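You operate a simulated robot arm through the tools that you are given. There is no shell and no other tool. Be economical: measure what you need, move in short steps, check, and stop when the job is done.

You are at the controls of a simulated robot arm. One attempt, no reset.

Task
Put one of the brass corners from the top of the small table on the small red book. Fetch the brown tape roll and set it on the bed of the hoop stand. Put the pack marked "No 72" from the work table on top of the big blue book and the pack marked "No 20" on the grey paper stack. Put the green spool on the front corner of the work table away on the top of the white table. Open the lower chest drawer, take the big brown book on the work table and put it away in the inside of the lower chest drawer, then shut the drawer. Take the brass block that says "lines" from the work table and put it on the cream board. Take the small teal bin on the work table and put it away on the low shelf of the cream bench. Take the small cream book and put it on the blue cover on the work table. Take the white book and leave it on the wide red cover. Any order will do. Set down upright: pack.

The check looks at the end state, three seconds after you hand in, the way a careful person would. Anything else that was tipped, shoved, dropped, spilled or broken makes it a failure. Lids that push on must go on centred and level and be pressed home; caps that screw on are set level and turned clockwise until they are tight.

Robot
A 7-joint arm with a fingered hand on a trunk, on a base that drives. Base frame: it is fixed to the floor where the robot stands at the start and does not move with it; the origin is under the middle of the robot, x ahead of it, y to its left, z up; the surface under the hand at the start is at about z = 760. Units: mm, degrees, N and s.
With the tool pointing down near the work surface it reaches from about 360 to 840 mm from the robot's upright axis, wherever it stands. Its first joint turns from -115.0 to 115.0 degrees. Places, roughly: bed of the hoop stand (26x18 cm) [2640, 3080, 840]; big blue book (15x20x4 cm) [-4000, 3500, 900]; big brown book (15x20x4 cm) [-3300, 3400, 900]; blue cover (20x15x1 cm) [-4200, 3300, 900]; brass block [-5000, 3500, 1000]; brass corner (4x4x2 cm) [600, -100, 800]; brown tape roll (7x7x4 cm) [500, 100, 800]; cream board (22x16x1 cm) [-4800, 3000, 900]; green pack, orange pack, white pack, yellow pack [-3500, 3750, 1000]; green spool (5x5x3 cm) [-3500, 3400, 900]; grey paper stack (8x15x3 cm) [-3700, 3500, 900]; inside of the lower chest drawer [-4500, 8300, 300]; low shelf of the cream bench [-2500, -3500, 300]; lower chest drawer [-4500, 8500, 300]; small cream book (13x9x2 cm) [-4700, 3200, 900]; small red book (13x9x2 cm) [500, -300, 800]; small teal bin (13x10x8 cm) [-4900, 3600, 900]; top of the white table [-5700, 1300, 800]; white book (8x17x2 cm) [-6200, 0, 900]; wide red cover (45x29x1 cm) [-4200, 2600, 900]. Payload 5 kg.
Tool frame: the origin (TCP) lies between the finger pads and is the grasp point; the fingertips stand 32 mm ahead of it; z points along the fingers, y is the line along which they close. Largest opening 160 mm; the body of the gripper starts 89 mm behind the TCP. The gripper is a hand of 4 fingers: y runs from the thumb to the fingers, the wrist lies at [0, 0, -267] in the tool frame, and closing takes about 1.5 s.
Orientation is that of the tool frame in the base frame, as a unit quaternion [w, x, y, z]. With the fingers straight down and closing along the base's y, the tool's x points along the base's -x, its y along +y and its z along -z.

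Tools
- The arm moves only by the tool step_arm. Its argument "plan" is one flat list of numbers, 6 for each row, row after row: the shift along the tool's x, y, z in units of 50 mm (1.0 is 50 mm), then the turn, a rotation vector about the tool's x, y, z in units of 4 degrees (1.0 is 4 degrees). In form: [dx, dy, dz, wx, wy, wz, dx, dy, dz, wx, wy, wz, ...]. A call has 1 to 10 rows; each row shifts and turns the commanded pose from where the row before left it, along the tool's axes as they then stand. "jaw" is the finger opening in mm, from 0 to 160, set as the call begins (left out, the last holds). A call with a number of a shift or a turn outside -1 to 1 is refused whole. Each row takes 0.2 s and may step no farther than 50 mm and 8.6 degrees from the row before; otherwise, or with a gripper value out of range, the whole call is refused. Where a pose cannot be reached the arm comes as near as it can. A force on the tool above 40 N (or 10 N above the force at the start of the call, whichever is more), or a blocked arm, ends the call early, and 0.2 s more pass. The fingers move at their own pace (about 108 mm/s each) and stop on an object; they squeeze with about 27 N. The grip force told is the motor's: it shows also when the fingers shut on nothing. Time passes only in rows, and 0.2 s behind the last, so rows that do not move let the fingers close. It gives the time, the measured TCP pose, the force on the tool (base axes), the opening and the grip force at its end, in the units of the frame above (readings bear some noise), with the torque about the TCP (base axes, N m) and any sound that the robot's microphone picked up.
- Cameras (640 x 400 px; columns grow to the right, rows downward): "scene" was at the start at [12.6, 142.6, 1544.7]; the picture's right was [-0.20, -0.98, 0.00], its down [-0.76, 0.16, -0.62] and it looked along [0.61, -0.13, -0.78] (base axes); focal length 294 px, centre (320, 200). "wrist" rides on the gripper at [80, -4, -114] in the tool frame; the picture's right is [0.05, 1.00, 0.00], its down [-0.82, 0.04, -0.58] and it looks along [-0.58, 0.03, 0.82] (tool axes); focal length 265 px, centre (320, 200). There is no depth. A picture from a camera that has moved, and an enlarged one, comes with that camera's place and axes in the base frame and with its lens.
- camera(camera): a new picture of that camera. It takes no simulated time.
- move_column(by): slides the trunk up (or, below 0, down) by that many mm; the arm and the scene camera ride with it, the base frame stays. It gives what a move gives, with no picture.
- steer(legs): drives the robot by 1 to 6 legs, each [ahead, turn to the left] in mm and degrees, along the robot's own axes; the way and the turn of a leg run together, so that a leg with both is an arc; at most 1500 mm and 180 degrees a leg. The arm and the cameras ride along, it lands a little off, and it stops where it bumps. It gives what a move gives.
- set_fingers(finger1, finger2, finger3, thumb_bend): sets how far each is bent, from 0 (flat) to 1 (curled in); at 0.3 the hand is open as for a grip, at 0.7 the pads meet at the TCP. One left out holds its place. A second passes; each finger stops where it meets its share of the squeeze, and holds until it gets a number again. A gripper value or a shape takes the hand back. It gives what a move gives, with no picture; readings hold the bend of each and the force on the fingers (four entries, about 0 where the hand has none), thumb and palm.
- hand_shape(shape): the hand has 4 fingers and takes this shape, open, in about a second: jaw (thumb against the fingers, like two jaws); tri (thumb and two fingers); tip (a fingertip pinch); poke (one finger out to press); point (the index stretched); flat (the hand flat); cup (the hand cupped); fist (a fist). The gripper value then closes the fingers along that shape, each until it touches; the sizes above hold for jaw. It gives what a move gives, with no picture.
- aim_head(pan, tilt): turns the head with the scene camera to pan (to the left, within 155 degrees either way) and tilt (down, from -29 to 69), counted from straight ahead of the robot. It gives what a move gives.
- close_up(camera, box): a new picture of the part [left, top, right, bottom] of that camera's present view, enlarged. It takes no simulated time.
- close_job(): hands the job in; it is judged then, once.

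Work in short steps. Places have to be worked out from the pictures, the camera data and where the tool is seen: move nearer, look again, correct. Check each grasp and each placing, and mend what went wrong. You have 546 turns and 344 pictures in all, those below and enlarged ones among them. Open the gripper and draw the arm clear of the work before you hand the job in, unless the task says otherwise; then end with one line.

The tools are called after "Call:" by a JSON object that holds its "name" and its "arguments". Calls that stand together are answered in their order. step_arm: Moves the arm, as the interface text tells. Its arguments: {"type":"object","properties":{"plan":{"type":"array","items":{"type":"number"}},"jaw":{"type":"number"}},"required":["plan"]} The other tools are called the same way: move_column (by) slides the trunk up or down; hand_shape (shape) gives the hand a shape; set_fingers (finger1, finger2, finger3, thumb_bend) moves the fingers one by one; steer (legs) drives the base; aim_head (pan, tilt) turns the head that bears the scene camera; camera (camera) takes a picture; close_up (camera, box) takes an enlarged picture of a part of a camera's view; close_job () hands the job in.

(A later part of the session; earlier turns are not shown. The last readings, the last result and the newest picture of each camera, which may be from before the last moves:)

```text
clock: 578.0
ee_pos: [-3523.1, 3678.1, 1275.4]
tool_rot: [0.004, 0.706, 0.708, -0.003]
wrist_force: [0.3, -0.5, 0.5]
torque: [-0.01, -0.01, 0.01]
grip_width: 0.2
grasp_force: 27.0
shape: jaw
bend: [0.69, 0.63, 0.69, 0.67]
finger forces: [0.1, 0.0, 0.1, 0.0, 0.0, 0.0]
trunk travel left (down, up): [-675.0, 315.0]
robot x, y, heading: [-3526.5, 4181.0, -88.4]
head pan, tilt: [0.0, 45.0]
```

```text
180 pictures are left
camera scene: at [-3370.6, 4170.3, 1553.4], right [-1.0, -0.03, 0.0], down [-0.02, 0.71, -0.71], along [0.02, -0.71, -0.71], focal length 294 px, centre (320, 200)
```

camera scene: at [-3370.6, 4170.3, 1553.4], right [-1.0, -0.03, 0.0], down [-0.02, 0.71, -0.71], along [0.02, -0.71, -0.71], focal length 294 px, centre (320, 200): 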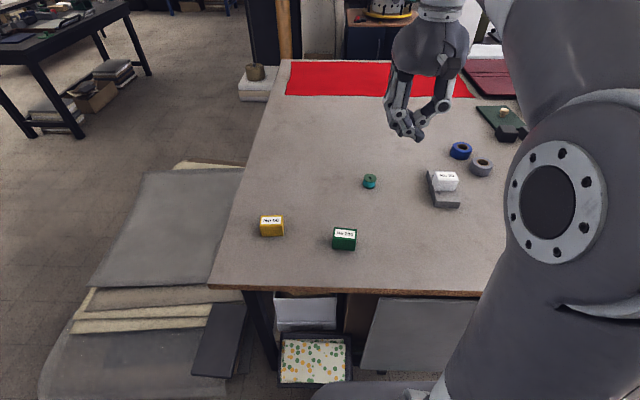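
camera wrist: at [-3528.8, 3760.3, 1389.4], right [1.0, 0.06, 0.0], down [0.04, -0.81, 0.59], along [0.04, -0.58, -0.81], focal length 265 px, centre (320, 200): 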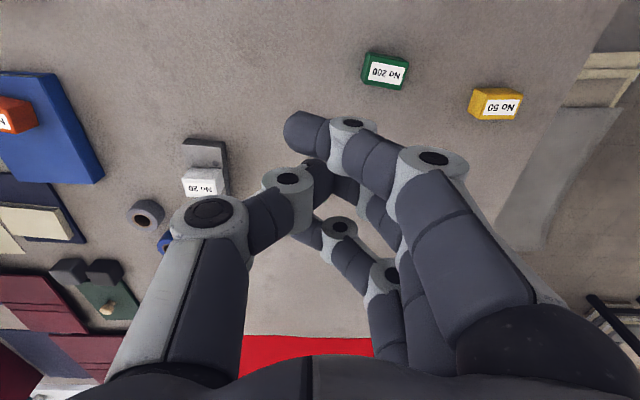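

The spool is at about (-3512,3450). I'll open to 95 and move above it.

Call:
{"name": "step_arm", "arguments": {"plan": [-0.75, 0.03, 0.6, 0, 0, 0, -0.75, 0.03, 0.6, 0, 0, 0, -0.75, 0.03, 0.6, 0, 0, 0, -0.75, 0.03, 0.6, 0, 0, 0, -0.75, 0.03, 0.6, 0, 0, 0, -0.75, 0.03, 0.6, 0, 0, 0, 0, 0, 0.9, 0, 0, 0, 0, 0, 0.9, 0, 0, 0, 0, 0, 0, 0, 0, 0], "jaw": 95}}

Call:
{"name": "camera", "arguments": {"camera": "wrist"}}

```text
clock: 580.0
ee_pos: [-3511.9, 3452.4, 1008.8]
tool_rot: [0.004, 0.705, 0.709, -0.002]
wrist_force: [0.9, -0.5, -0.1]
torque: [0.05, 0.0, -0.01]
grip_width: 95.0
grasp_force: 0.1
shape: jaw
bend: [0.71, 0.71, 0.71, 0.7]
finger forces: [0.1, 0.0, 0.1, 0.1, 0.0, 0.0]
trunk travel left (down, up): [-675.0, 315.0]
robot x, y, heading: [-3521.9, 4188.1, -88.4]
head pan, tilt: [0.0, 45.0]
```

```text
179 pictures are left
camera wrist: at [-3516.6, 3533.6, 1122.4], right [1.0, 0.06, 0.0], down [0.04, -0.81, 0.59], along [0.04, -0.58, -0.81], focal length 265 px, centre (320, 200)
```

wrist: 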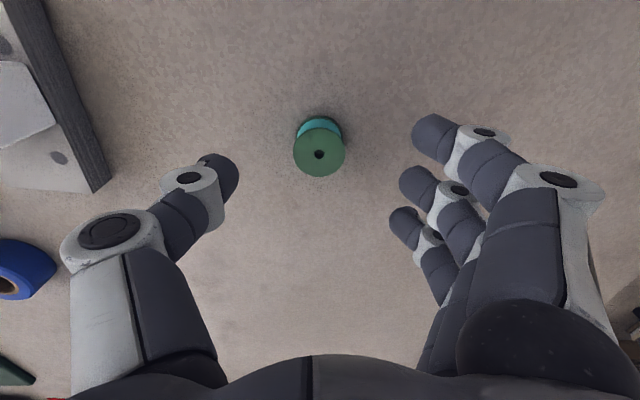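

Well lined up. Descend to z≈942 and close.

Call:
{"name": "step_arm", "arguments": {"plan": [-0.1, 0.02, 0.7, 0, 0, 0, 0, 0, 0.64, 0, 0, 0, 0, 0, 0, 0, 0, 0]}}

Call:
{"name": "step_arm", "arguments": {"plan": [0, 0, 0, 0, 0, 0, 0, 0, 0, 0, 0, 0, 0, 0, 0, 0, 0, 0, 0, 0, 0, 0, 0, 0, 0, 0, 0, 0, 0, 0, 0, 0, 0, 0, 0, 0], "jaw": 15}}

Call:
{"name": "camera", "arguments": {"camera": "wrist"}}

```text
clock: 580.8
ee_pos: [-3508.9, 3446.4, 943.0]
tool_rot: [0.004, 0.706, 0.708, -0.002]
wrist_force: [-0.4, 0.9, 0.0]
torque: [0.0, -0.03, -0.03]
grip_width: 95.2
grasp_force: 0.1
shape: jaw
bend: [0.71, 0.71, 0.71, 0.7]
finger forces: [0.0, 0.0, 0.0, 0.1, 0.0, 0.0]
trunk travel left (down, up): [-675.0, 315.0]
robot x, y, heading: [-3524.5, 4185.2, -88.2]
head pan, tilt: [0.0, 45.0]
```

```text
clock: 582.2
ee_pos: [-3510.4, 3448.4, 943.5]
tool_rot: [0.005, 0.705, 0.709, -0.002]
wrist_force: [-0.2, 0.7, 1.3]
torque: [0.0, -0.03, -0.02]
grip_width: 21.8
grasp_force: 27.0
shape: jaw
bend: [0.69, 0.72, 0.72, 0.7]
finger forces: [0.0, 11.4, 10.4, 0.0, 23.3, 0.0]
trunk travel left (down, up): [-675.0, 315.0]
robot x, y, heading: [-3526.3, 4187.7, -88.4]
head pan, tilt: [0.0, 45.0]
```

```text
178 pictures are left
camera wrist: at [-3514.3, 3529.0, 1056.4], right [1.0, 0.06, 0.0], down [0.04, -0.81, 0.59], along [0.04, -0.58, -0.81], focal length 265 px, centre (320, 200)
```

wrist: 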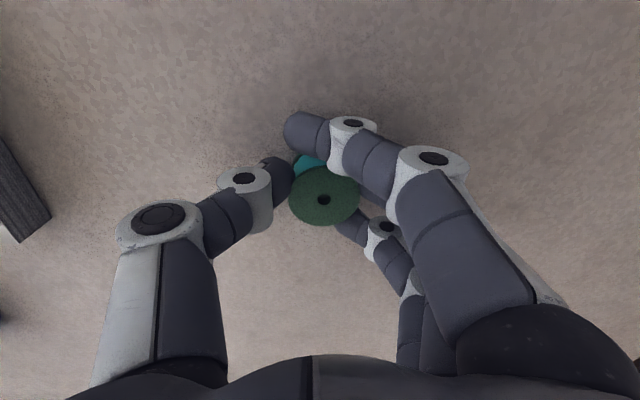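

Gripped. I'll lift, tuck, back off, and turn east so I can reverse west along the aisle.

Call:
{"name": "step_arm", "arguments": {"plan": [0, 0, -0.9, 0, 0, 0, 0.75, 0, -0.6, 0, 0, 0, 0.75, 0, -0.6, 0, 0, 0, 0.75, 0, -0.6, 0, 0, 0, 0.75, 0, -0.6, 0, 0, 0, 0.75, 0, -0.6, 0, 0, 0, 0.75, 0, -0.6, 0, 0, 0, 0, 0, -0.9, 0, 0, 0, 0, 0, -0.9, 0, 0, 0]}}

Call:
{"name": "steer", "arguments": {"legs": [[-80, 0], [0, 88.4]]}}

Call:
{"name": "camera", "arguments": {"camera": "wrist"}}

```text
clock: 584.2
ee_pos: [-3515.1, 3676.4, 1254.9]
tool_rot: [0.005, 0.706, 0.708, -0.002]
wrist_force: [0.3, 0.4, 0.0]
torque: [0.03, -0.03, 0.0]
grip_width: 21.6
grasp_force: 26.9
shape: jaw
bend: [0.69, 0.72, 0.72, 0.7]
finger forces: [0.0, 12.0, 11.9, 0.0, 23.0, 0.0]
trunk travel left (down, up): [-675.0, 315.0]
robot x, y, heading: [-3527.1, 4183.2, -88.3]
head pan, tilt: [0.0, 45.0]
```

```text
clock: 589.0
ee_pos: [-3018.7, 4257.1, 1254.0]
tool_rot: [0.005, 0.015, 1.0, 0.002]
wrist_force: [-0.4, 0.2, -0.4]
torque: [0.01, -0.03, 0.01]
grip_width: 21.6
grasp_force: 26.7
shape: jaw
bend: [0.69, 0.72, 0.72, 0.7]
finger forces: [0.0, 11.4, 12.4, 0.0, 22.8, 0.0]
trunk travel left (down, up): [-675.0, 315.0]
robot x, y, heading: [-3528.8, 4264.2, -0.2]
head pan, tilt: [0.0, 45.0]
```

```text
177 pictures are left
camera wrist: at [-3099.5, 4255.7, 1367.2], right [-0.02, 1.0, 0.0], down [0.81, 0.01, 0.59], along [0.59, 0.01, -0.81], focal length 265 px, centre (320, 200)
```

wrist: 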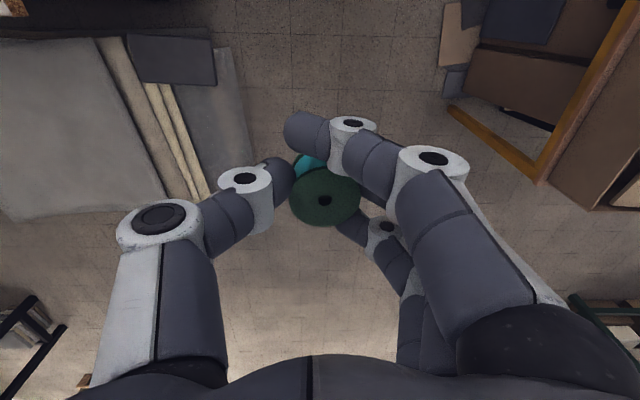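

Heading is 0 with the spool held. Reversing west to x≈-5620, then turning to face −y.

Call:
{"name": "steer", "arguments": {"legs": [[-1500, 0], [-590, 0], [0, -90], [1300, 0]]}}

Call:
{"name": "aim_head", "arguments": {"pan": 0, "tilt": 25}}

Call:
{"name": "camera", "arguments": {"camera": "scene"}}

```text
clock: 609.3
ee_pos: [-5625.4, 2473.9, 1253.5]
tool_rot: [0.005, 0.72, 0.694, -0.003]
wrist_force: [0.9, -0.4, -0.9]
torque: [0.02, 0.0, 0.01]
grip_width: 21.1
grasp_force: 26.7
shape: jaw
bend: [0.69, 0.72, 0.72, 0.7]
finger forces: [0.0, 10.9, 12.8, 0.0, 22.7, 0.1]
trunk travel left (down, up): [-675.0, 315.0]
robot x, y, heading: [-5613.3, 2983.4, -90.6]
head pan, tilt: [0.0, 45.0]
```

```text
clock: 610.1
ee_pos: [-5626.4, 2473.6, 1253.4]
tool_rot: [0.005, 0.72, 0.694, -0.002]
wrist_force: [-0.8, -0.9, -0.4]
torque: [0.01, -0.02, 0.02]
grip_width: 21.1
grasp_force: 26.6
shape: jaw
bend: [0.69, 0.72, 0.72, 0.7]
finger forces: [0.0, 10.9, 12.9, 0.0, 22.7, 0.0]
trunk travel left (down, up): [-675.0, 315.0]
robot x, y, heading: [-5611.1, 2981.9, -90.8]
head pan, tilt: [0.0, 25.0]
```

```text
176 pictures are left
camera scene: at [-5460.8, 2951.7, 1583.8], right [-1.0, 0.01, 0.0], down [0.0, 0.42, -0.91], along [-0.01, -0.91, -0.42], focal length 294 px, centre (320, 200)
```

scene: 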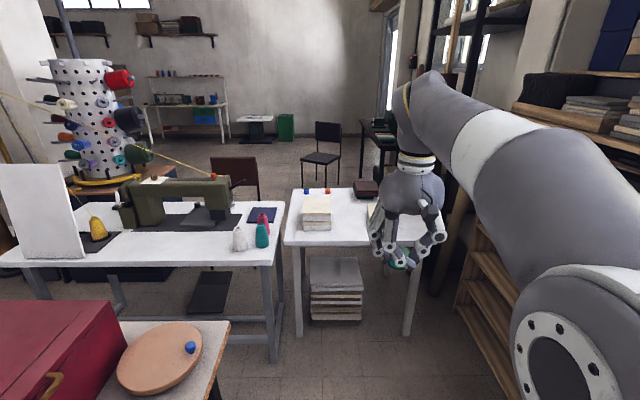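

The small white table ahead (x −5975..−5312, y 1090..1766) is the one. I'll drive 800 mm up to it.

Call:
{"name": "steer", "arguments": {"legs": [[800, 0]]}}

Call:
{"name": "aim_head", "arguments": {"pan": 0, "tilt": 45}}

Call:
{"name": "camera", "arguments": {"camera": "scene"}}

Call:
{"name": "camera", "arguments": {"camera": "wrist"}}

```text
clock: 614.4
ee_pos: [-5622.8, 1668.7, 1253.1]
tool_rot: [0.005, 0.715, 0.699, -0.003]
wrist_force: [0.4, -0.2, 0.0]
torque: [0.02, -0.03, 0.03]
grip_width: 21.4
grasp_force: 26.7
shape: jaw
bend: [0.69, 0.72, 0.72, 0.7]
finger forces: [0.0, 11.0, 12.9, 0.0, 22.7, 0.1]
trunk travel left (down, up): [-675.0, 315.0]
robot x, y, heading: [-5619.6, 2178.7, -89.9]
head pan, tilt: [0.0, 25.0]
```

```text
clock: 615.2
ee_pos: [-5622.5, 1668.0, 1255.4]
tool_rot: [0.005, 0.715, 0.699, -0.002]
wrist_force: [0.7, 1.1, 0.1]
torque: [-0.01, -0.01, -0.03]
grip_width: 21.4
grasp_force: 27.4
shape: jaw
bend: [0.69, 0.72, 0.72, 0.7]
finger forces: [0.1, 10.9, 12.9, 0.1, 22.8, 0.1]
trunk travel left (down, up): [-675.0, 315.0]
robot x, y, heading: [-5619.9, 2180.9, -89.7]
head pan, tilt: [0.0, 45.0]
```

```text
175 pictures are left
camera scene: at [-5464.6, 2159.3, 1553.4], right [-1.0, 0.0, 0.0], down [0.0, 0.71, -0.71], along [0.0, -0.71, -0.71], focal length 294 px, centre (320, 200)
```

scene: 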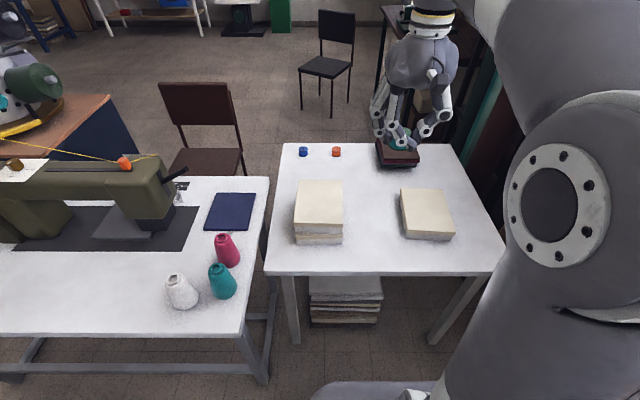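

```text
174 pictures are left
camera wrist: at [-5625.9, 1750.1, 1367.2], right [1.0, 0.03, 0.0], down [0.02, -0.81, 0.59], along [0.02, -0.59, -0.81], focal length 265 px, centre (320, 200)
```

wrist: 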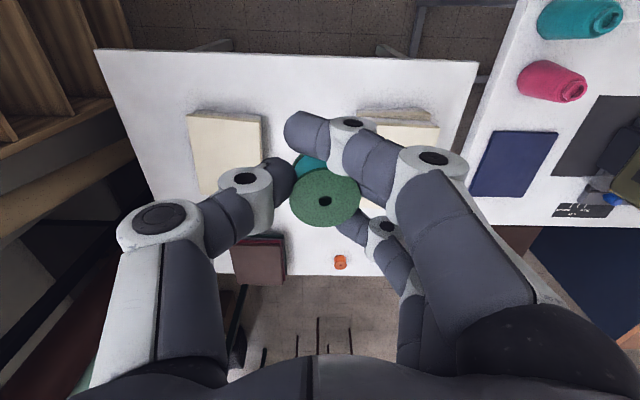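

Between and in front of the two paper stacks there is free table at about (-5625,1610). I'll descend there to z≈870 and look.

Call:
{"name": "step_arm", "arguments": {"plan": [-0.58, 0, 0.6, 0, 0, 0, -0.58, 0, 0.6, 0, 0, 0, 0, 0, 1, 0, 0, 0, 0, 0, 1, 0, 0, 0, 0, 0, 1, 0, 0, 0, 0, 0, 1, 0, 0, 0, 0, 0, 1, 0, 0, 0, 0, 0, 1, 0, 0, 0, 0, 0, 0, 0, 0, 0]}}

Call:
{"name": "camera", "arguments": {"camera": "wrist"}}

Call:
{"name": "camera", "arguments": {"camera": "scene"}}

```text
clock: 617.2
ee_pos: [-5624.5, 1608.0, 891.6]
tool_rot: [0.005, 0.715, 0.699, -0.002]
wrist_force: [0.0, 0.7, 0.2]
torque: [-0.01, 0.01, 0.01]
grip_width: 21.4
grasp_force: 27.5
shape: jaw
bend: [0.69, 0.72, 0.72, 0.71]
finger forces: [0.0, 11.3, 14.1, 0.1, 22.7, 0.0]
trunk travel left (down, up): [-675.0, 315.0]
robot x, y, heading: [-5621.2, 2179.3, -90.1]
head pan, tilt: [0.0, 45.0]
```

```text
173 pictures are left
camera wrist: at [-5626.2, 1690.2, 1004.9], right [1.0, 0.03, 0.0], down [0.02, -0.81, 0.59], along [0.02, -0.59, -0.81], focal length 265 px, centre (320, 200)
```

wrist: 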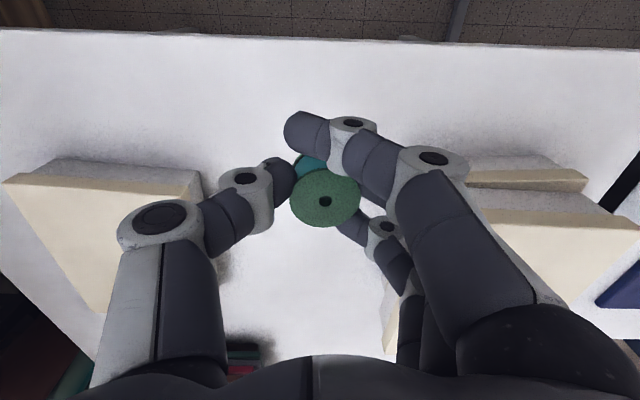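

```text
172 pictures are left
camera scene: at [-5464.6, 2159.3, 1553.4], right [-1.0, 0.0, 0.0], down [0.0, 0.71, -0.71], along [0.0, -0.71, -0.71], focal length 294 px, centre (320, 200)
```

scene: 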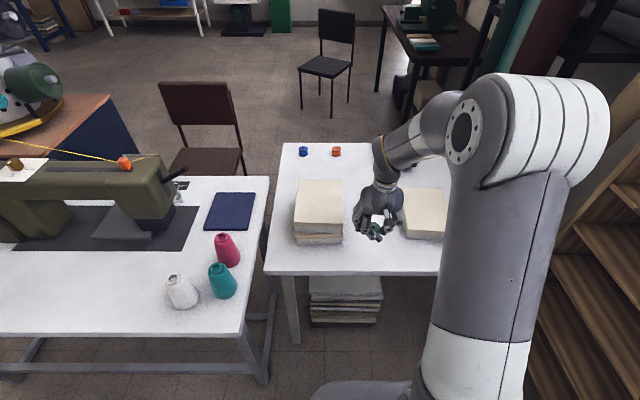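

I'll shift to (-5640,1628) to stay clear of the stack at +x, then lower until contact.

Call:
{"name": "step_arm", "arguments": {"plan": [0.4, -0.3, 0, 0, 0, 0, 0, 0, 0.6, 0, 0, 0, 0, 0, 0.6, 0, 0, 0, 0, 0, 0.2, 0, 0, 0, 0, 0, 0, 0, 0, 0]}}

Call:
{"name": "camera", "arguments": {"camera": "wrist"}}

```text
clock: 618.4
ee_pos: [-5636.7, 1627.6, 821.9]
tool_rot: [0.005, 0.716, 0.698, -0.003]
wrist_force: [-0.3, 0.0, -0.3]
torque: [0.0, 0.01, 0.0]
grip_width: 21.3
grasp_force: 27.1
shape: jaw
bend: [0.69, 0.72, 0.72, 0.71]
finger forces: [0.1, 11.3, 14.3, 0.0, 22.8, 0.1]
trunk travel left (down, up): [-675.0, 315.0]
robot x, y, heading: [-5615.9, 2177.8, -89.6]
head pan, tilt: [0.0, 45.0]
```

```text
171 pictures are left
camera wrist: at [-5639.3, 1709.4, 936.4], right [1.0, 0.03, 0.0], down [0.02, -0.81, 0.59], along [0.02, -0.59, -0.81], focal length 265 px, centre (320, 200)
```

wrist: 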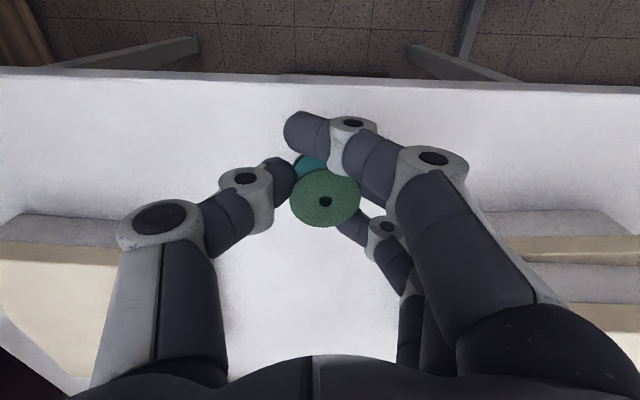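

Table surface ≈755. Lowering 22 mm, then feeling.

Call:
{"name": "step_arm", "arguments": {"plan": [0, 0, 0.3, 0, 0, 0, 0, 0, 0.14, 0, 0, 0, 0, 0, 0.05, 0, 0, 0, 0, 0, 0.05, 0, 0, 0]}}

Call:
{"name": "step_arm", "arguments": {"plan": [0, 0, 0.05, 0, 0, 0, 0, 0, 0.05, 0, 0, 0, 0, 0, 0.05, 0, 0, 0, 0, 0, 0.05, 0, 0, 0]}}

```text
clock: 619.4
ee_pos: [-5638.6, 1625.5, 797.1]
tool_rot: [0.004, 0.715, 0.699, -0.003]
wrist_force: [0.4, -0.1, -0.2]
torque: [-0.03, 0.02, 0.01]
grip_width: 21.2
grasp_force: 27.1
shape: jaw
bend: [0.69, 0.72, 0.72, 0.71]
finger forces: [0.1, 11.4, 14.4, 0.0, 22.8, 0.0]
trunk travel left (down, up): [-675.0, 315.0]
robot x, y, heading: [-5618.4, 2181.4, -89.6]
head pan, tilt: [0.0, 45.0]
```

```text
clock: 620.4
ee_pos: [-5636.9, 1625.5, 790.7]
tool_rot: [0.007, 0.715, 0.699, -0.004]
wrist_force: [-1.6, 3.2, 28.7]
torque: [-0.3, -0.28, 0.01]
grip_width: 22.8
grasp_force: 26.7
shape: jaw
bend: [0.69, 0.73, 0.73, 0.71]
finger forces: [0.0, 13.9, 16.8, 0.0, 30.9, 0.0]
trunk travel left (down, up): [-675.0, 315.0]
robot x, y, heading: [-5617.5, 2177.3, -89.8]
head pan, tilt: [0.0, 45.0]
```

Contact. I'll ease up 1.5 mm, open, and lift clear.

Call:
{"name": "step_arm", "arguments": {"plan": [0, 0, -0.04, 0, 0, 0, 0, 0, 0, 0, 0, 0]}}

Call:
{"name": "step_arm", "arguments": {"plan": [0, 0, 0, 0, 0, 0, 0, 0, 0, 0, 0, 0, 0, 0, 0, 0, 0, 0, 0, 0, 0, 0, 0, 0], "jaw": 75}}

Call:
{"name": "step_arm", "arguments": {"plan": [0, 0, -0.5, 0, 0, 0, 0, 0, -1, 0, 0, 0, 0, 0, -1, 0, 0, 0, 0, 0, -1, 0, 0, 0, 0, 0, -1, 0, 0, 0, 0, 0, -1, 0, 0, 0, 0, 0, -1, 0, 0, 0, 0, 0, -1, 0, 0, 0]}}

Call:
{"name": "camera", "arguments": {"camera": "wrist"}}

Call:
{"name": "close_up", "arguments": {"camera": "scene", "box": [250, 120, 510, 300]}}

```text
clock: 621.0
ee_pos: [-5637.1, 1625.9, 791.4]
tool_rot: [0.006, 0.715, 0.699, -0.003]
wrist_force: [-2.4, -3.7, 21.8]
torque: [-0.37, -0.23, -0.05]
grip_width: 22.8
grasp_force: 26.6
shape: jaw
bend: [0.69, 0.73, 0.73, 0.71]
finger forces: [0.1, 12.4, 18.6, 0.1, 29.4, 0.0]
trunk travel left (down, up): [-675.0, 315.0]
robot x, y, heading: [-5620.4, 2177.2, -89.8]
head pan, tilt: [0.0, 45.0]
```

```text
clock: 622.0
ee_pos: [-5637.4, 1626.0, 790.6]
tool_rot: [0.004, 0.715, 0.699, -0.002]
wrist_force: [-0.2, 0.0, 0.2]
torque: [0.0, 0.01, -0.02]
grip_width: 74.1
grasp_force: 0.0
shape: jaw
bend: [0.73, 0.73, 0.73, 0.7]
finger forces: [0.0, 0.0, 0.1, 0.0, 0.0, 0.0]
trunk travel left (down, up): [-675.0, 315.0]
robot x, y, heading: [-5620.0, 2176.1, -90.1]
head pan, tilt: [0.0, 45.0]
```

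```text
clock: 623.8
ee_pos: [-5641.4, 1628.5, 1163.8]
tool_rot: [0.004, 0.715, 0.699, -0.003]
wrist_force: [-0.8, -0.1, 0.2]
torque: [0.0, -0.01, -0.01]
grip_width: 74.4
grasp_force: 0.1
shape: jaw
bend: [0.73, 0.73, 0.73, 0.7]
finger forces: [0.0, 0.0, 0.1, 0.1, 0.0, 0.0]
trunk travel left (down, up): [-675.0, 315.0]
robot x, y, heading: [-5619.5, 2179.6, -89.9]
head pan, tilt: [0.0, 45.0]
```

```text
170 pictures are left
camera wrist: at [-5642.9, 1709.7, 1277.1], right [1.0, 0.03, 0.0], down [0.02, -0.81, 0.59], along [0.02, -0.59, -0.81], focal length 265 px, centre (320, 200)
```

wrist: 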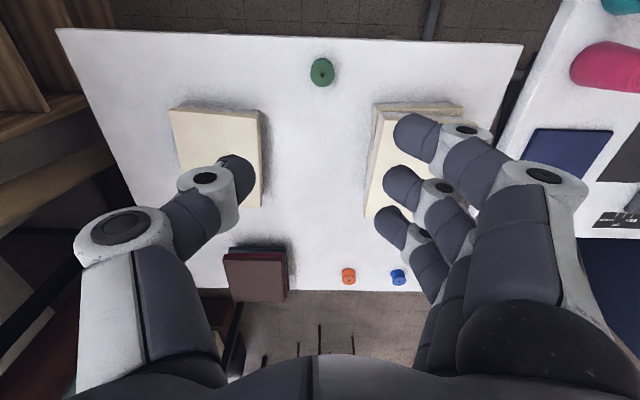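

```text
2.22 times, centred on (380, 210) of scene
camera zoom: at [-5464.5, 2159.7, 1553.3], right [-1.0, 0.0, 0.0], down [0.0, 0.71, -0.71], along [0.0, -0.71, -0.71], focal length 652 px, centre (187, 178)
```

zoom: 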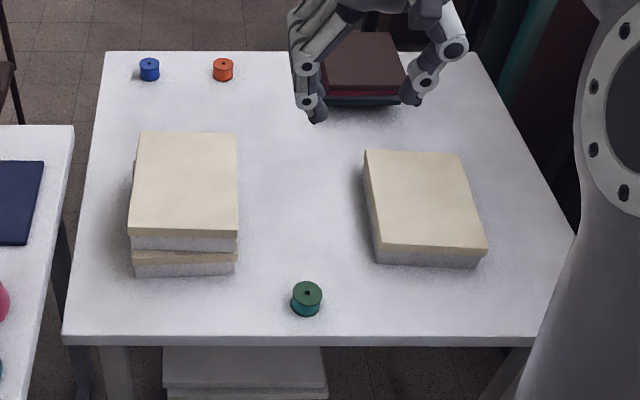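

The spool stands on the white table. Next the white book at (-6200,0). I'll survey the area beyond this table to plan a route.

Call:
{"name": "aim_head", "arguments": {"pan": 20, "tilt": 15}}

Call:
{"name": "camera", "arguments": {"camera": "scene"}}

Call:
{"name": "aim_head", "arguments": {"pan": -25, "tilt": 25}}

Call:
{"name": "camera", "arguments": {"camera": "scene"}}

```text
clock: 624.8
ee_pos: [-5639.3, 1627.9, 1161.4]
tool_rot: [0.005, 0.716, 0.698, -0.003]
wrist_force: [-0.3, 0.5, 0.2]
torque: [0.03, 0.0, 0.02]
grip_width: 74.5
grasp_force: 0.1
shape: jaw
bend: [0.73, 0.73, 0.73, 0.7]
finger forces: [0.0, 0.0, 0.1, 0.1, 0.0, 0.1]
trunk travel left (down, up): [-675.0, 315.0]
robot x, y, heading: [-5620.5, 2177.2, -89.8]
head pan, tilt: [20.0, 15.0]
```

```text
168 pictures are left
camera scene: at [-5432.7, 2152.9, 1600.1], right [-0.94, -0.34, 0.0], down [-0.09, 0.24, -0.97], along [0.33, -0.91, -0.26], focal length 294 px, centre (320, 200)
```

scene: 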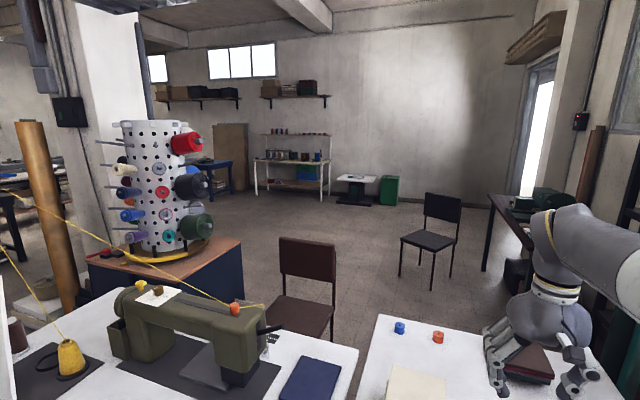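

```text
clock: 625.9
ee_pos: [-5639.7, 1627.1, 1162.8]
tool_rot: [0.005, 0.715, 0.699, -0.002]
wrist_force: [0.3, -0.3, -0.2]
torque: [0.0, 0.0, 0.01]
grip_width: 74.5
grasp_force: 0.1
shape: jaw
bend: [0.73, 0.73, 0.73, 0.7]
finger forces: [0.0, 0.0, 0.0, 0.1, 0.0, 0.0]
trunk travel left (down, up): [-675.0, 315.0]
robot x, y, heading: [-5622.2, 2175.8, -89.7]
head pan, tilt: [-25.0, 25.0]
```

```text
167 pictures are left
camera scene: at [-5503.5, 2157.1, 1583.9], right [-0.91, 0.42, 0.0], down [0.18, 0.38, -0.91], along [-0.38, -0.82, -0.42], focal length 294 px, centre (320, 200)
```

scene: 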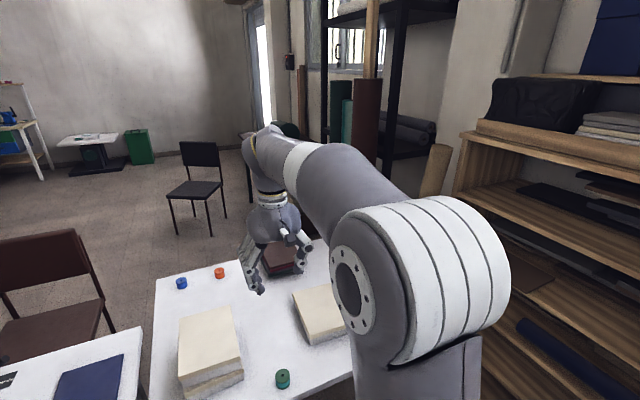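

Route: back north, east along the aisle, south at x≈-1550 (between boards and black table), then west at y≈1850. I'll raise the arm and go.

Call:
{"name": "step_arm", "arguments": {"plan": [0.4, 0, -0.8, 0, 0, 0, 0.4, 0, -0.8, 0, 0, 0, 0.2, 0, -0.4, 0, 0, 0], "jaw": 30}}

Call:
{"name": "steer", "arguments": {"legs": [[-1500, 0], [-600, 0], [0, 90]]}}

Call:
{"name": "steer", "arguments": {"legs": [[1500, 0]]}}

```text
clock: 626.7
ee_pos: [-5636.8, 1682.8, 1263.8]
tool_rot: [0.004, 0.715, 0.699, -0.002]
wrist_force: [-0.7, -0.5, 0.5]
torque: [-0.04, -0.01, 0.01]
grip_width: 30.5
grasp_force: 0.0
shape: jaw
bend: [0.73, 0.73, 0.73, 0.7]
finger forces: [0.0, 0.0, 0.1, 0.0, 0.0, 0.1]
trunk travel left (down, up): [-675.0, 315.0]
robot x, y, heading: [-5621.6, 2180.2, -90.0]
head pan, tilt: [-25.0, 25.0]
```

```text
clock: 641.0
ee_pos: [-5155.0, 4278.4, 1263.4]
tool_rot: [0.005, -0.001, 1.0, 0.002]
wrist_force: [0.8, -1.2, 0.2]
torque: [0.0, 0.01, 0.04]
grip_width: 30.5
grasp_force: 0.1
shape: jaw
bend: [0.73, 0.73, 0.73, 0.7]
finger forces: [0.2, 0.0, 0.0, 0.1, 0.0, 0.0]
trunk travel left (down, up): [-675.0, 315.0]
robot x, y, heading: [-5654.0, 4285.5, 1.4]
head pan, tilt: [-25.0, 25.0]
```

```text
clock: 648.4
ee_pos: [-3645.4, 4242.5, 1264.0]
tool_rot: [0.005, 0.029, 1.0, 0.002]
wrist_force: [0.0, -0.1, -0.1]
torque: [0.0, -0.03, 0.0]
grip_width: 30.4
grasp_force: 0.0
shape: jaw
bend: [0.73, 0.73, 0.73, 0.7]
finger forces: [0.0, 0.1, 0.0, 0.1, 0.0, 0.0]
trunk travel left (down, up): [-675.0, 315.0]
robot x, y, heading: [-4140.8, 4277.8, -2.0]
head pan, tilt: [-25.0, 25.0]
```

Since I'm near it and its goal lies the same way, I'll fetch the teal bin first: reverse to x≈-4930 and face the table.

Call:
{"name": "steer", "arguments": {"legs": [[0, 1.5], [-790, 0], [0, -89.5], [60, 0]]}}

Call:
{"name": "aim_head", "arguments": {"pan": 0, "tilt": 45}}

Call:
{"name": "camera", "arguments": {"camera": "wrist"}}

Call:
{"name": "camera", "arguments": {"camera": "scene"}}

```text
clock: 657.4
ee_pos: [-4936.1, 3721.6, 1263.2]
tool_rot: [0.005, 0.697, 0.717, -0.002]
wrist_force: [0.1, 0.0, -0.5]
torque: [0.05, 0.02, 0.0]
grip_width: 30.5
grasp_force: 0.0
shape: jaw
bend: [0.73, 0.73, 0.73, 0.7]
finger forces: [0.1, 0.0, 0.0, 0.1, 0.0, 0.0]
trunk travel left (down, up): [-675.0, 315.0]
robot x, y, heading: [-4941.9, 4221.8, -87.2]
head pan, tilt: [-25.0, 25.0]
```

```text
clock: 658.3
ee_pos: [-4936.3, 3722.8, 1263.7]
tool_rot: [0.006, 0.697, 0.717, -0.002]
wrist_force: [0.1, 0.0, 0.9]
torque: [0.01, 0.0, -0.03]
grip_width: 30.8
grasp_force: 0.1
shape: jaw
bend: [0.73, 0.73, 0.73, 0.7]
finger forces: [0.1, 0.0, 0.0, 0.1, 0.0, 0.0]
trunk travel left (down, up): [-675.0, 315.0]
robot x, y, heading: [-4942.1, 4219.9, -87.3]
head pan, tilt: [0.0, 45.0]
```

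```text
166 pictures are left
camera wrist: at [-4942.1, 3804.0, 1377.1], right [1.0, 0.08, 0.0], down [0.06, -0.81, 0.59], along [0.05, -0.58, -0.81], focal length 265 px, centre (320, 200)
```

wrist: 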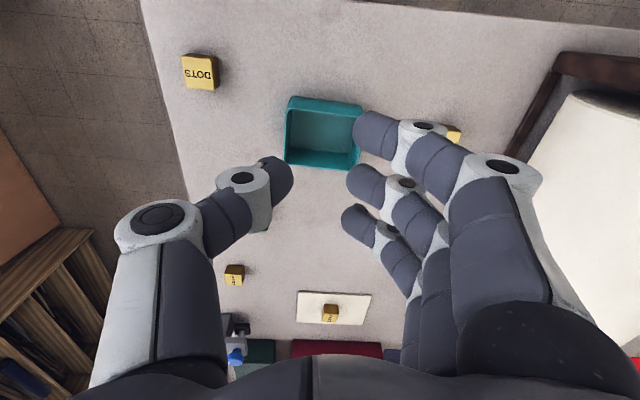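

```text
165 pictures are left
camera scene: at [-4787.7, 4208.6, 1553.4], right [-1.0, -0.05, 0.0], down [-0.04, 0.71, -0.71], along [0.04, -0.71, -0.71], focal length 294 px, centre (320, 200)
```

scene: 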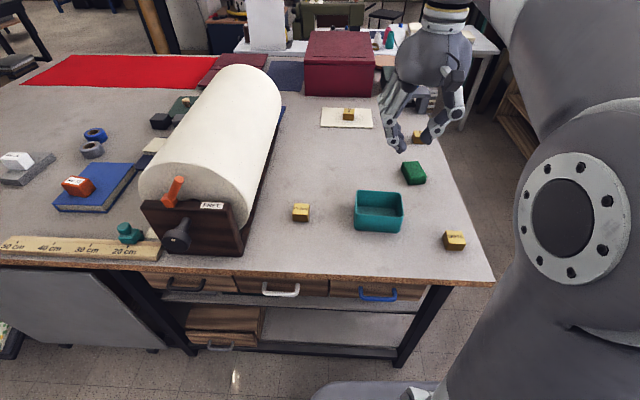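

The bin's rim is centred near (-4922,3648), turned ~5°. I'll open to 155, align, and come down over it.

Call:
{"name": "step_arm", "arguments": {"plan": [-0.37, 0.07, 0.8, 0, 0, 0.4, -0.37, 0.07, 0.8, 0, 0, 0.4, -0.37, 0.07, 0.8, 0, 0, 0.4, -0.37, 0.07, 0.8, 0, 0, 0, 0, 0, 0.9, 0, 0, 0, 0, 0, 0.5, 0, 0, 0, 0, 0, 0, 0, 0, 0], "jaw": 155}}

Call:
{"name": "camera", "arguments": {"camera": "wrist"}}

```text
clock: 659.9
ee_pos: [-4921.5, 3648.7, 1033.9]
tool_rot: [0.005, 0.727, 0.687, -0.002]
wrist_force: [0.0, 0.6, -0.1]
torque: [0.02, 0.0, 0.0]
grip_width: 154.9
grasp_force: 0.1
shape: jaw
bend: [0.37, 0.37, 0.37, 0.34]
finger forces: [0.0, 0.0, 0.0, 0.0, 0.0, 0.0]
trunk travel left (down, up): [-675.0, 315.0]
robot x, y, heading: [-4943.3, 4220.0, -87.1]
head pan, tilt: [0.0, 45.0]
```

```text
164 pictures are left
camera wrist: at [-4921.7, 3729.6, 1146.9], right [1.0, 0.0, 0.0], down [-0.01, -0.81, 0.58], along [0.0, -0.58, -0.81], focal length 265 px, centre (320, 200)
```

wrist: 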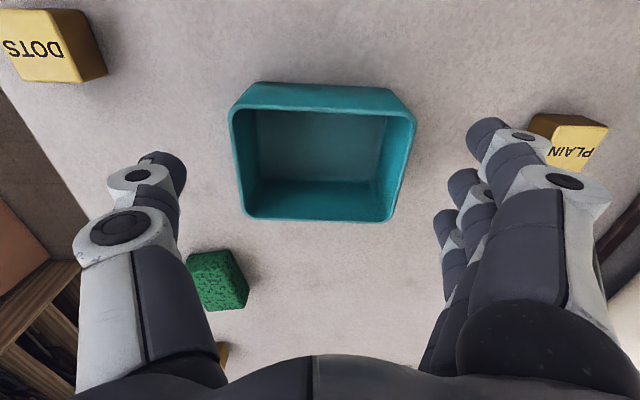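

Centred, and the PLAIN and green blocks are clear. Descend 80 mm and close.

Call:
{"name": "step_arm", "arguments": {"plan": [0, 0, 0.8, 0, 0, 0, 0, 0, 0.78, 0, 0, 0, 0, 0, 0, 0, 0, 0]}}

Call:
{"name": "step_arm", "arguments": {"plan": [0, 0, 0, 0, 0, 0, 0, 0, 0, 0, 0, 0, 0, 0, 0, 0, 0, 0, 0, 0, 0, 0, 0, 0, 0, 0, 0, 0, 0, 0], "jaw": 80}}

Call:
{"name": "camera", "arguments": {"camera": "wrist"}}

```text
clock: 660.7
ee_pos: [-4918.9, 3642.7, 956.0]
tool_rot: [0.005, 0.726, 0.687, -0.002]
wrist_force: [-0.3, 0.1, -0.5]
torque: [0.01, -0.01, -0.03]
grip_width: 154.9
grasp_force: 0.0
shape: jaw
bend: [0.37, 0.37, 0.37, 0.34]
finger forces: [0.0, 0.0, 0.0, 0.1, 0.0, 0.0]
trunk travel left (down, up): [-675.0, 315.0]
robot x, y, heading: [-4943.6, 4218.8, -86.8]
head pan, tilt: [0.0, 45.0]
```

```text
clock: 661.9
ee_pos: [-4919.6, 3642.8, 955.9]
tool_rot: [0.004, 0.727, 0.687, -0.002]
wrist_force: [0.4, -0.1, -0.6]
torque: [-0.02, -0.03, -0.01]
grip_width: 125.8
grasp_force: 26.6
shape: jaw
bend: [0.6, 0.6, 0.6, 0.57]
finger forces: [8.4, 8.5, 8.4, 0.0, 25.0, 0.1]
trunk travel left (down, up): [-675.0, 315.0]
robot x, y, heading: [-4944.6, 4217.7, -87.0]
head pan, tilt: [0.0, 45.0]
```

```text
163 pictures are left
camera wrist: at [-4919.5, 3724.9, 1069.5], right [1.0, 0.0, 0.0], down [-0.01, -0.81, 0.59], along [0.0, -0.59, -0.81], focal length 265 px, centre (320, 200)
```

wrist: 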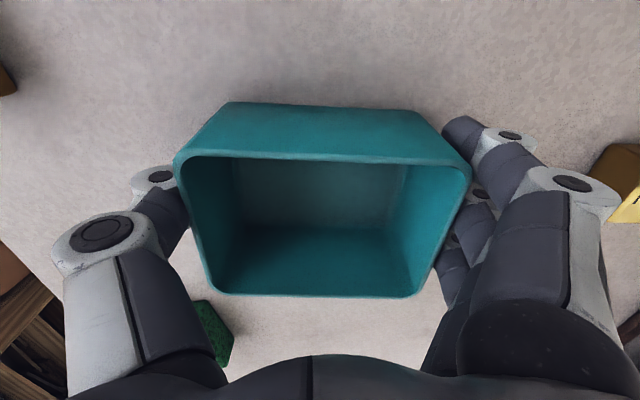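

Even grip. Lift and tuck.

Call:
{"name": "step_arm", "arguments": {"plan": [0, 0, -0.5, 0, 0, 0, 0, 0, -0.8, 0, 0, 0, 0, 0, -0.8, 0, 0, 0, 0.3, 0, -0.8, 0, 0, 0, 0.3, 0, -0.8, 0, 0, 0, 0.3, 0, -0.8, 0, 0, 0, 0, 0, -0.5, 0, 0, 0, 0, 0, 0, 0, 0, 0]}}

Call:
{"name": "camera", "arguments": {"camera": "scene"}}

```text
clock: 663.7
ee_pos: [-4917.4, 3690.9, 1207.0]
tool_rot: [0.005, 0.727, 0.687, -0.002]
wrist_force: [0.2, 0.1, -0.8]
torque: [0.0, -0.02, 0.01]
grip_width: 125.8
grasp_force: 27.0
shape: jaw
bend: [0.6, 0.6, 0.6, 0.57]
finger forces: [8.5, 8.4, 8.3, 0.0, 25.1, 0.1]
trunk travel left (down, up): [-675.0, 315.0]
robot x, y, heading: [-4943.3, 4218.1, -87.1]
head pan, tilt: [0.0, 45.0]
```

```text
162 pictures are left
camera scene: at [-4787.6, 4208.4, 1553.3], right [-1.0, -0.05, 0.0], down [-0.04, 0.71, -0.71], along [0.04, -0.71, -0.71], focal length 294 px, centre (320, 200)
```

scene: 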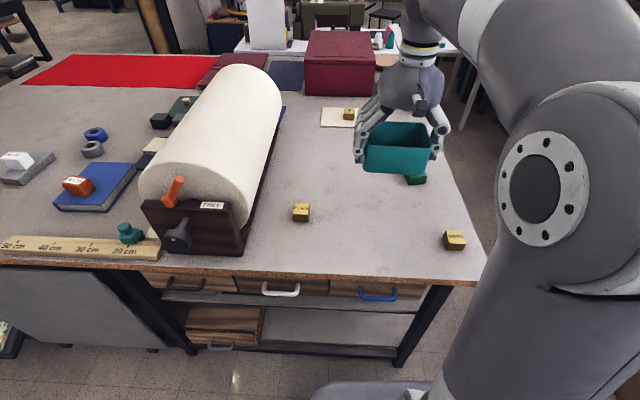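

I'll back off 60 mm, turn east, and drive to x≈-1560, then face south and look.

Call:
{"name": "steer", "arguments": {"legs": [[-60, 0], [0, 87]]}}

Call:
{"name": "steer", "arguments": {"legs": [[1500, 0], [1500, 0], [370, 0], [0, -90]]}}

Call:
{"name": "aim_head", "arguments": {"pan": 0, "tilt": 20}}

Call:
{"name": "camera", "arguments": {"camera": "scene"}}

```text
clock: 668.3
ee_pos: [-4416.7, 4278.0, 1206.5]
tool_rot: [0.005, 0.053, 0.999, 0.003]
wrist_force: [-0.1, 1.1, 0.0]
torque: [0.0, -0.01, 0.0]
grip_width: 125.7
grasp_force: 27.1
shape: jaw
bend: [0.6, 0.6, 0.6, 0.57]
finger forces: [8.4, 8.5, 8.4, 0.0, 25.1, 0.1]
trunk travel left (down, up): [-675.0, 315.0]
robot x, y, heading: [-4946.5, 4279.2, 0.1]
head pan, tilt: [0.0, 45.0]
```

```text
clock: 688.2
ee_pos: [-1670.4, 3647.5, 1207.2]
tool_rot: [0.004, 0.758, 0.652, -0.002]
wrist_force: [0.4, 0.0, -0.2]
torque: [0.0, -0.02, -0.04]
grip_width: 125.6
grasp_force: 27.1
shape: jaw
bend: [0.6, 0.6, 0.6, 0.57]
finger forces: [8.4, 8.4, 8.3, 0.0, 25.0, 0.0]
trunk travel left (down, up): [-675.0, 315.0]
robot x, y, heading: [-1644.6, 4171.1, -92.6]
head pan, tilt: [0.0, 45.0]
```

```text
clock: 689.1
ee_pos: [-1669.5, 3647.4, 1206.8]
tool_rot: [0.005, 0.758, 0.652, -0.002]
wrist_force: [-1.2, -0.1, -0.9]
torque: [0.0, 0.01, 0.01]
grip_width: 125.6
grasp_force: 26.9
shape: jaw
bend: [0.6, 0.6, 0.6, 0.57]
finger forces: [8.3, 8.3, 8.3, 0.0, 24.9, 0.0]
trunk travel left (down, up): [-675.0, 315.0]
robot x, y, heading: [-1646.1, 4174.3, -92.6]
head pan, tilt: [0.0, 20.0]
```

```text
161 pictures are left
camera scene: at [-1492.4, 4138.0, 1591.9], right [-1.0, 0.04, 0.0], down [0.01, 0.34, -0.94], along [-0.04, -0.94, -0.34], focal length 294 px, centre (320, 200)
```

scene: 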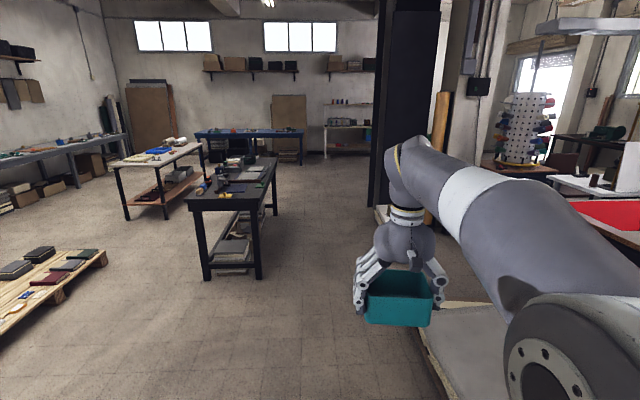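

The way south along x≈-1600 is clear; the cream bench is at the back (pixel ~347,130). I'll drive down to y≈-1500 in stages.

Call:
{"name": "steer", "arguments": {"legs": [[0, 3.4], [1500, 0], [1500, 0], [1500, 0]]}}

Call:
{"name": "camera", "arguments": {"camera": "scene"}}

```text
clock: 710.9
ee_pos: [-1488.9, -819.3, 1206.0]
tool_rot: [0.005, 0.733, 0.68, -0.002]
wrist_force: [-0.3, -1.0, -0.9]
torque: [0.03, -0.02, -0.01]
grip_width: 125.7
grasp_force: 26.6
shape: jaw
bend: [0.6, 0.6, 0.6, 0.57]
finger forces: [8.4, 8.3, 8.5, 0.0, 25.1, 0.0]
trunk travel left (down, up): [-675.0, 315.0]
robot x, y, heading: [-1503.8, -287.9, -88.3]
head pan, tilt: [0.0, 20.0]
```

```text
160 pictures are left
camera scene: at [-1347.8, -317.0, 1592.0], right [-1.0, -0.03, 0.0], down [-0.01, 0.34, -0.94], along [0.03, -0.94, -0.34], focal length 294 px, centre (320, 200)
```

scene: 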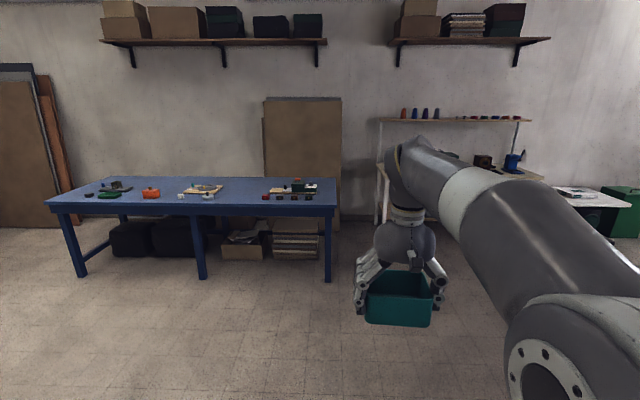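

The bench is ahead right. I'll drive toward (-2450,-2400) and square up to it.

Call:
{"name": "steer", "arguments": {"legs": [[0, -25], [1500, 0], [700, 0], [0, 23]]}}

Call:
{"name": "aim_head", "arguments": {"pan": 5, "tilt": 35}}

Call:
{"name": "camera", "arguments": {"camera": "scene"}}

```text
clock: 724.2
ee_pos: [-2422.6, -2814.5, 1206.0]
tool_rot: [0.005, 0.753, 0.658, -0.002]
wrist_force: [-0.5, 1.2, -0.9]
torque: [0.03, 0.05, -0.01]
grip_width: 125.8
grasp_force: 27.5
shape: jaw
bend: [0.6, 0.6, 0.6, 0.57]
finger forces: [8.3, 8.3, 8.3, 0.0, 25.0, 0.0]
trunk travel left (down, up): [-675.0, 315.0]
robot x, y, heading: [-2407.7, -2286.6, -91.5]
head pan, tilt: [0.0, 20.0]
```

```text
clock: 725.0
ee_pos: [-2422.7, -2814.7, 1205.9]
tool_rot: [0.005, 0.754, 0.657, -0.002]
wrist_force: [-0.1, -0.2, -0.6]
torque: [0.02, 0.01, 0.03]
grip_width: 125.9
grasp_force: 26.3
shape: jaw
bend: [0.6, 0.6, 0.6, 0.57]
finger forces: [8.4, 8.3, 8.3, 0.0, 25.1, 0.1]
trunk travel left (down, up): [-675.0, 315.0]
robot x, y, heading: [-2407.8, -2281.6, -91.6]
head pan, tilt: [5.0, 35.0]
```

```text
159 pictures are left
camera scene: at [-2243.8, -2317.1, 1568.2], right [-1.0, -0.06, 0.0], down [-0.03, 0.57, -0.82], along [0.05, -0.82, -0.57], focal length 294 px, centre (320, 200)
```

scene: 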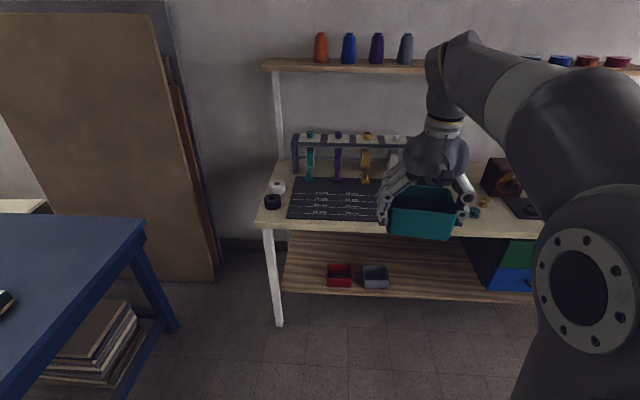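

The low shelf (z≈340, front edge y≈-3290) sits under the bench top, so a hand pointing straight down won't fit. I'll set the bin on the clear floor briefly, re-grip it with the hand pitched forward ~40°, then slide it onto the shelf. First lower the trunk.

Call:
{"name": "move_column", "arguments": {"by": -400}}

Call:
{"name": "move_column", "arguments": {"by": -275}}

Call:
{"name": "step_arm", "arguments": {"plan": [-0.3, 0, 0.9, 0, 0, 0, -0.3, 0, 0.9, 0, 0, 0, 0, 0, 0.9, 0, 0, 0, 0, 0, 0.9, 0, 0, 0, 0, 0, 0.9, 0, 0, 0, 0, 0, 0.9, 0, 0, 0, 0, 0, 0.9, 0, 0, 0, 0, 0, 0.9, 0, 0, 0, 0, 0, 0, 0, 0, 0]}}

Call:
{"name": "camera", "arguments": {"camera": "wrist"}}

Call:
{"name": "camera", "arguments": {"camera": "scene"}}

```text
clock: 728.8
ee_pos: [-2423.1, -2814.4, 806.1]
tool_rot: [0.005, 0.753, 0.658, -0.001]
wrist_force: [0.1, -0.9, 0.0]
torque: [0.02, -0.01, 0.01]
grip_width: 126.0
grasp_force: 27.1
shape: jaw
bend: [0.6, 0.6, 0.6, 0.57]
finger forces: [8.4, 8.4, 8.3, 0.0, 25.0, 0.0]
trunk travel left (down, up): [-275.0, 715.0]
robot x, y, heading: [-2406.0, -2288.5, -91.7]
head pan, tilt: [5.0, 35.0]
```

```text
clock: 731.6
ee_pos: [-2423.0, -2816.2, 531.0]
tool_rot: [0.005, 0.754, 0.657, -0.002]
wrist_force: [-0.2, 0.1, -1.2]
torque: [0.01, -0.01, -0.02]
grip_width: 125.9
grasp_force: 26.6
shape: jaw
bend: [0.6, 0.6, 0.6, 0.57]
finger forces: [8.3, 8.4, 8.3, 0.1, 25.1, 0.0]
trunk travel left (down, up): [0.0, 990.0]
robot x, y, heading: [-2406.0, -2288.5, -91.9]
head pan, tilt: [5.0, 35.0]
```

```text
clock: 733.6
ee_pos: [-2427.2, -2849.5, 169.8]
tool_rot: [0.005, 0.754, 0.657, -0.002]
wrist_force: [0.3, 1.0, -0.4]
torque: [0.02, -0.03, 0.04]
grip_width: 125.8
grasp_force: 27.6
shape: jaw
bend: [0.6, 0.6, 0.6, 0.57]
finger forces: [8.5, 8.3, 8.4, 0.1, 25.2, 0.0]
trunk travel left (down, up): [0.0, 990.0]
robot x, y, heading: [-2410.4, -2286.4, -91.8]
head pan, tilt: [5.0, 35.0]
```

```text
158 pictures are left
camera wrist: at [-2420.1, -2769.0, 283.1], right [1.0, -0.08, 0.0], down [-0.07, -0.81, 0.59], along [-0.05, -0.58, -0.81], focal length 265 px, centre (320, 200)
```

wrist: 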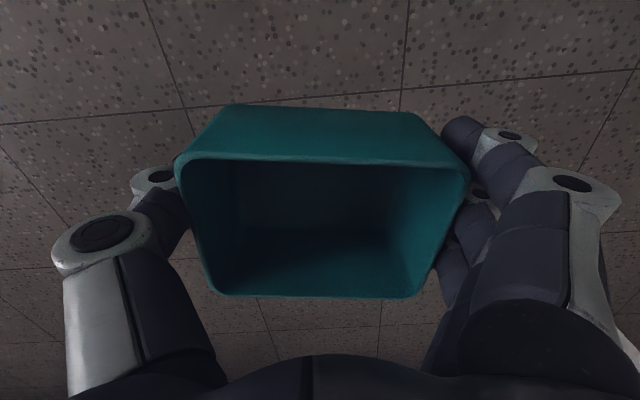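

```text
157 pictures are left
camera scene: at [-2243.9, -2317.0, 893.2], right [-1.0, -0.06, 0.0], down [-0.03, 0.57, -0.82], along [0.05, -0.82, -0.57], focal length 294 px, centre (320, 200)
```

scene: 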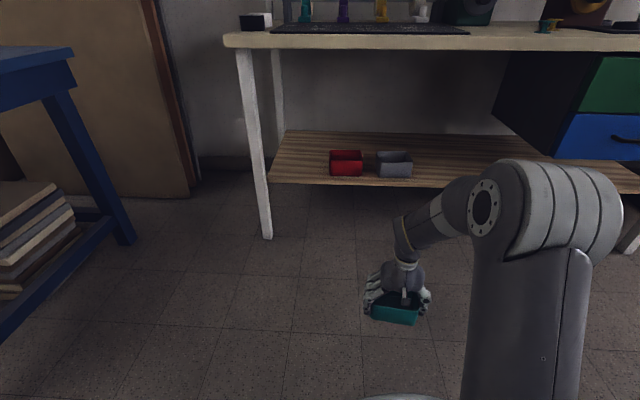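

Good view: the shelf has free room at x −2560..−3000. Now set the bin on the floor.

Call:
{"name": "step_arm", "arguments": {"plan": [0, 0, 0.7, 0, 0, 0, 0, 0, 0.7, 0, 0, 0, 0, 0, 0.6, 0, 0, 0, 0, 0, 0.1, 0, 0, 0, 0, 0, 0, 0, 0, 0]}}

Call:
{"name": "step_arm", "arguments": {"plan": [0, 0, 0.07, 0, 0, 0, 0, 0, 0.07, 0, 0, 0, 0, 0, 0.07, 0, 0, 0, 0, 0, 0.07, 0, 0, 0, 0, 0, 0.07, 0, 0, 0]}}

```text
clock: 734.8
ee_pos: [-2427.8, -2851.3, 64.7]
tool_rot: [0.005, 0.753, 0.657, -0.002]
wrist_force: [-0.3, 0.8, 0.0]
torque: [-0.01, 0.03, -0.03]
grip_width: 125.9
grasp_force: 27.6
shape: jaw
bend: [0.6, 0.6, 0.6, 0.57]
finger forces: [8.5, 8.3, 8.3, 0.0, 25.1, 0.1]
trunk travel left (down, up): [0.0, 990.0]
robot x, y, heading: [-2402.3, -2286.7, -91.7]
head pan, tilt: [5.0, 35.0]
```

```text
clock: 736.0
ee_pos: [-2426.2, -2851.1, 51.9]
tool_rot: [0.007, 0.755, 0.656, -0.004]
wrist_force: [-3.6, 5.0, 39.3]
torque: [0.08, 0.02, -0.08]
grip_width: 125.2
grasp_force: 26.5
shape: jaw
bend: [0.61, 0.61, 0.61, 0.58]
finger forces: [8.0, 7.9, 8.0, 0.0, 28.0, 0.1]
trunk travel left (down, up): [0.0, 990.0]
robot x, y, heading: [-2407.5, -2284.2, -91.7]
head pan, tilt: [5.0, 35.0]
```

On the floor. Release and rise 150 mm.

Call:
{"name": "step_arm", "arguments": {"plan": [0, 0, -0.05, 0, 0, 0, 0, 0, 0, 0, 0, 0, 0, 0, 0, 0, 0, 0, 0, 0, 0, 0, 0, 0], "jaw": 155}}

Call:
{"name": "step_arm", "arguments": {"plan": [0, 0, -0.5, 0, 0, 0, 0, 0, -0.9, 0, 0, 0, 0, 0, -0.9, 0, 0, 0, 0, 0, -0.9, 0, 0, 0, 0, 0, 0, 0, 0, 0]}}

Call:
{"name": "camera", "arguments": {"camera": "wrist"}}

```text
clock: 737.0
ee_pos: [-2425.6, -2848.2, 50.9]
tool_rot: [0.005, 0.754, 0.657, -0.002]
wrist_force: [0.3, -0.8, -0.9]
torque: [0.01, -0.02, 0.0]
grip_width: 154.8
grasp_force: 0.1
shape: jaw
bend: [0.37, 0.37, 0.37, 0.34]
finger forces: [0.0, 0.1, 0.0, 0.0, 0.0, 0.1]
trunk travel left (down, up): [0.0, 990.0]
robot x, y, heading: [-2408.8, -2287.2, -92.0]
head pan, tilt: [5.0, 35.0]
```

```text
clock: 738.2
ee_pos: [-2426.4, -2846.2, 212.6]
tool_rot: [0.005, 0.754, 0.657, -0.001]
wrist_force: [-0.2, 1.0, -0.6]
torque: [0.0, -0.01, -0.01]
grip_width: 154.9
grasp_force: 0.0
shape: jaw
bend: [0.37, 0.37, 0.37, 0.34]
finger forces: [0.0, 0.0, 0.0, 0.0, 0.1, 0.1]
trunk travel left (down, up): [0.0, 990.0]
robot x, y, heading: [-2397.8, -2287.8, -91.6]
head pan, tilt: [5.0, 35.0]
```

```text
156 pictures are left
camera wrist: at [-2419.5, -2764.5, 326.1], right [1.0, -0.08, 0.0], down [-0.07, -0.81, 0.58], along [-0.05, -0.58, -0.81], focal length 265 px, centre (320, 200)
```

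wrist: 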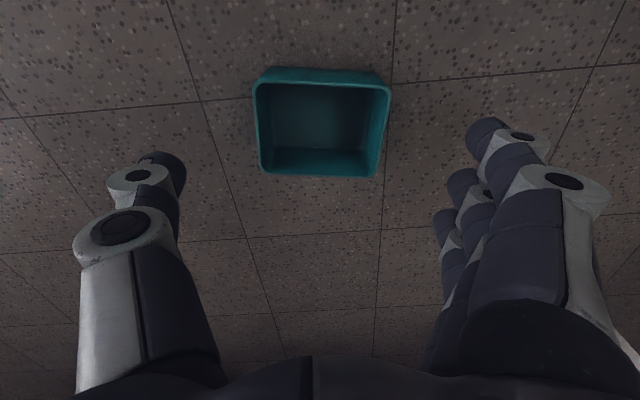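

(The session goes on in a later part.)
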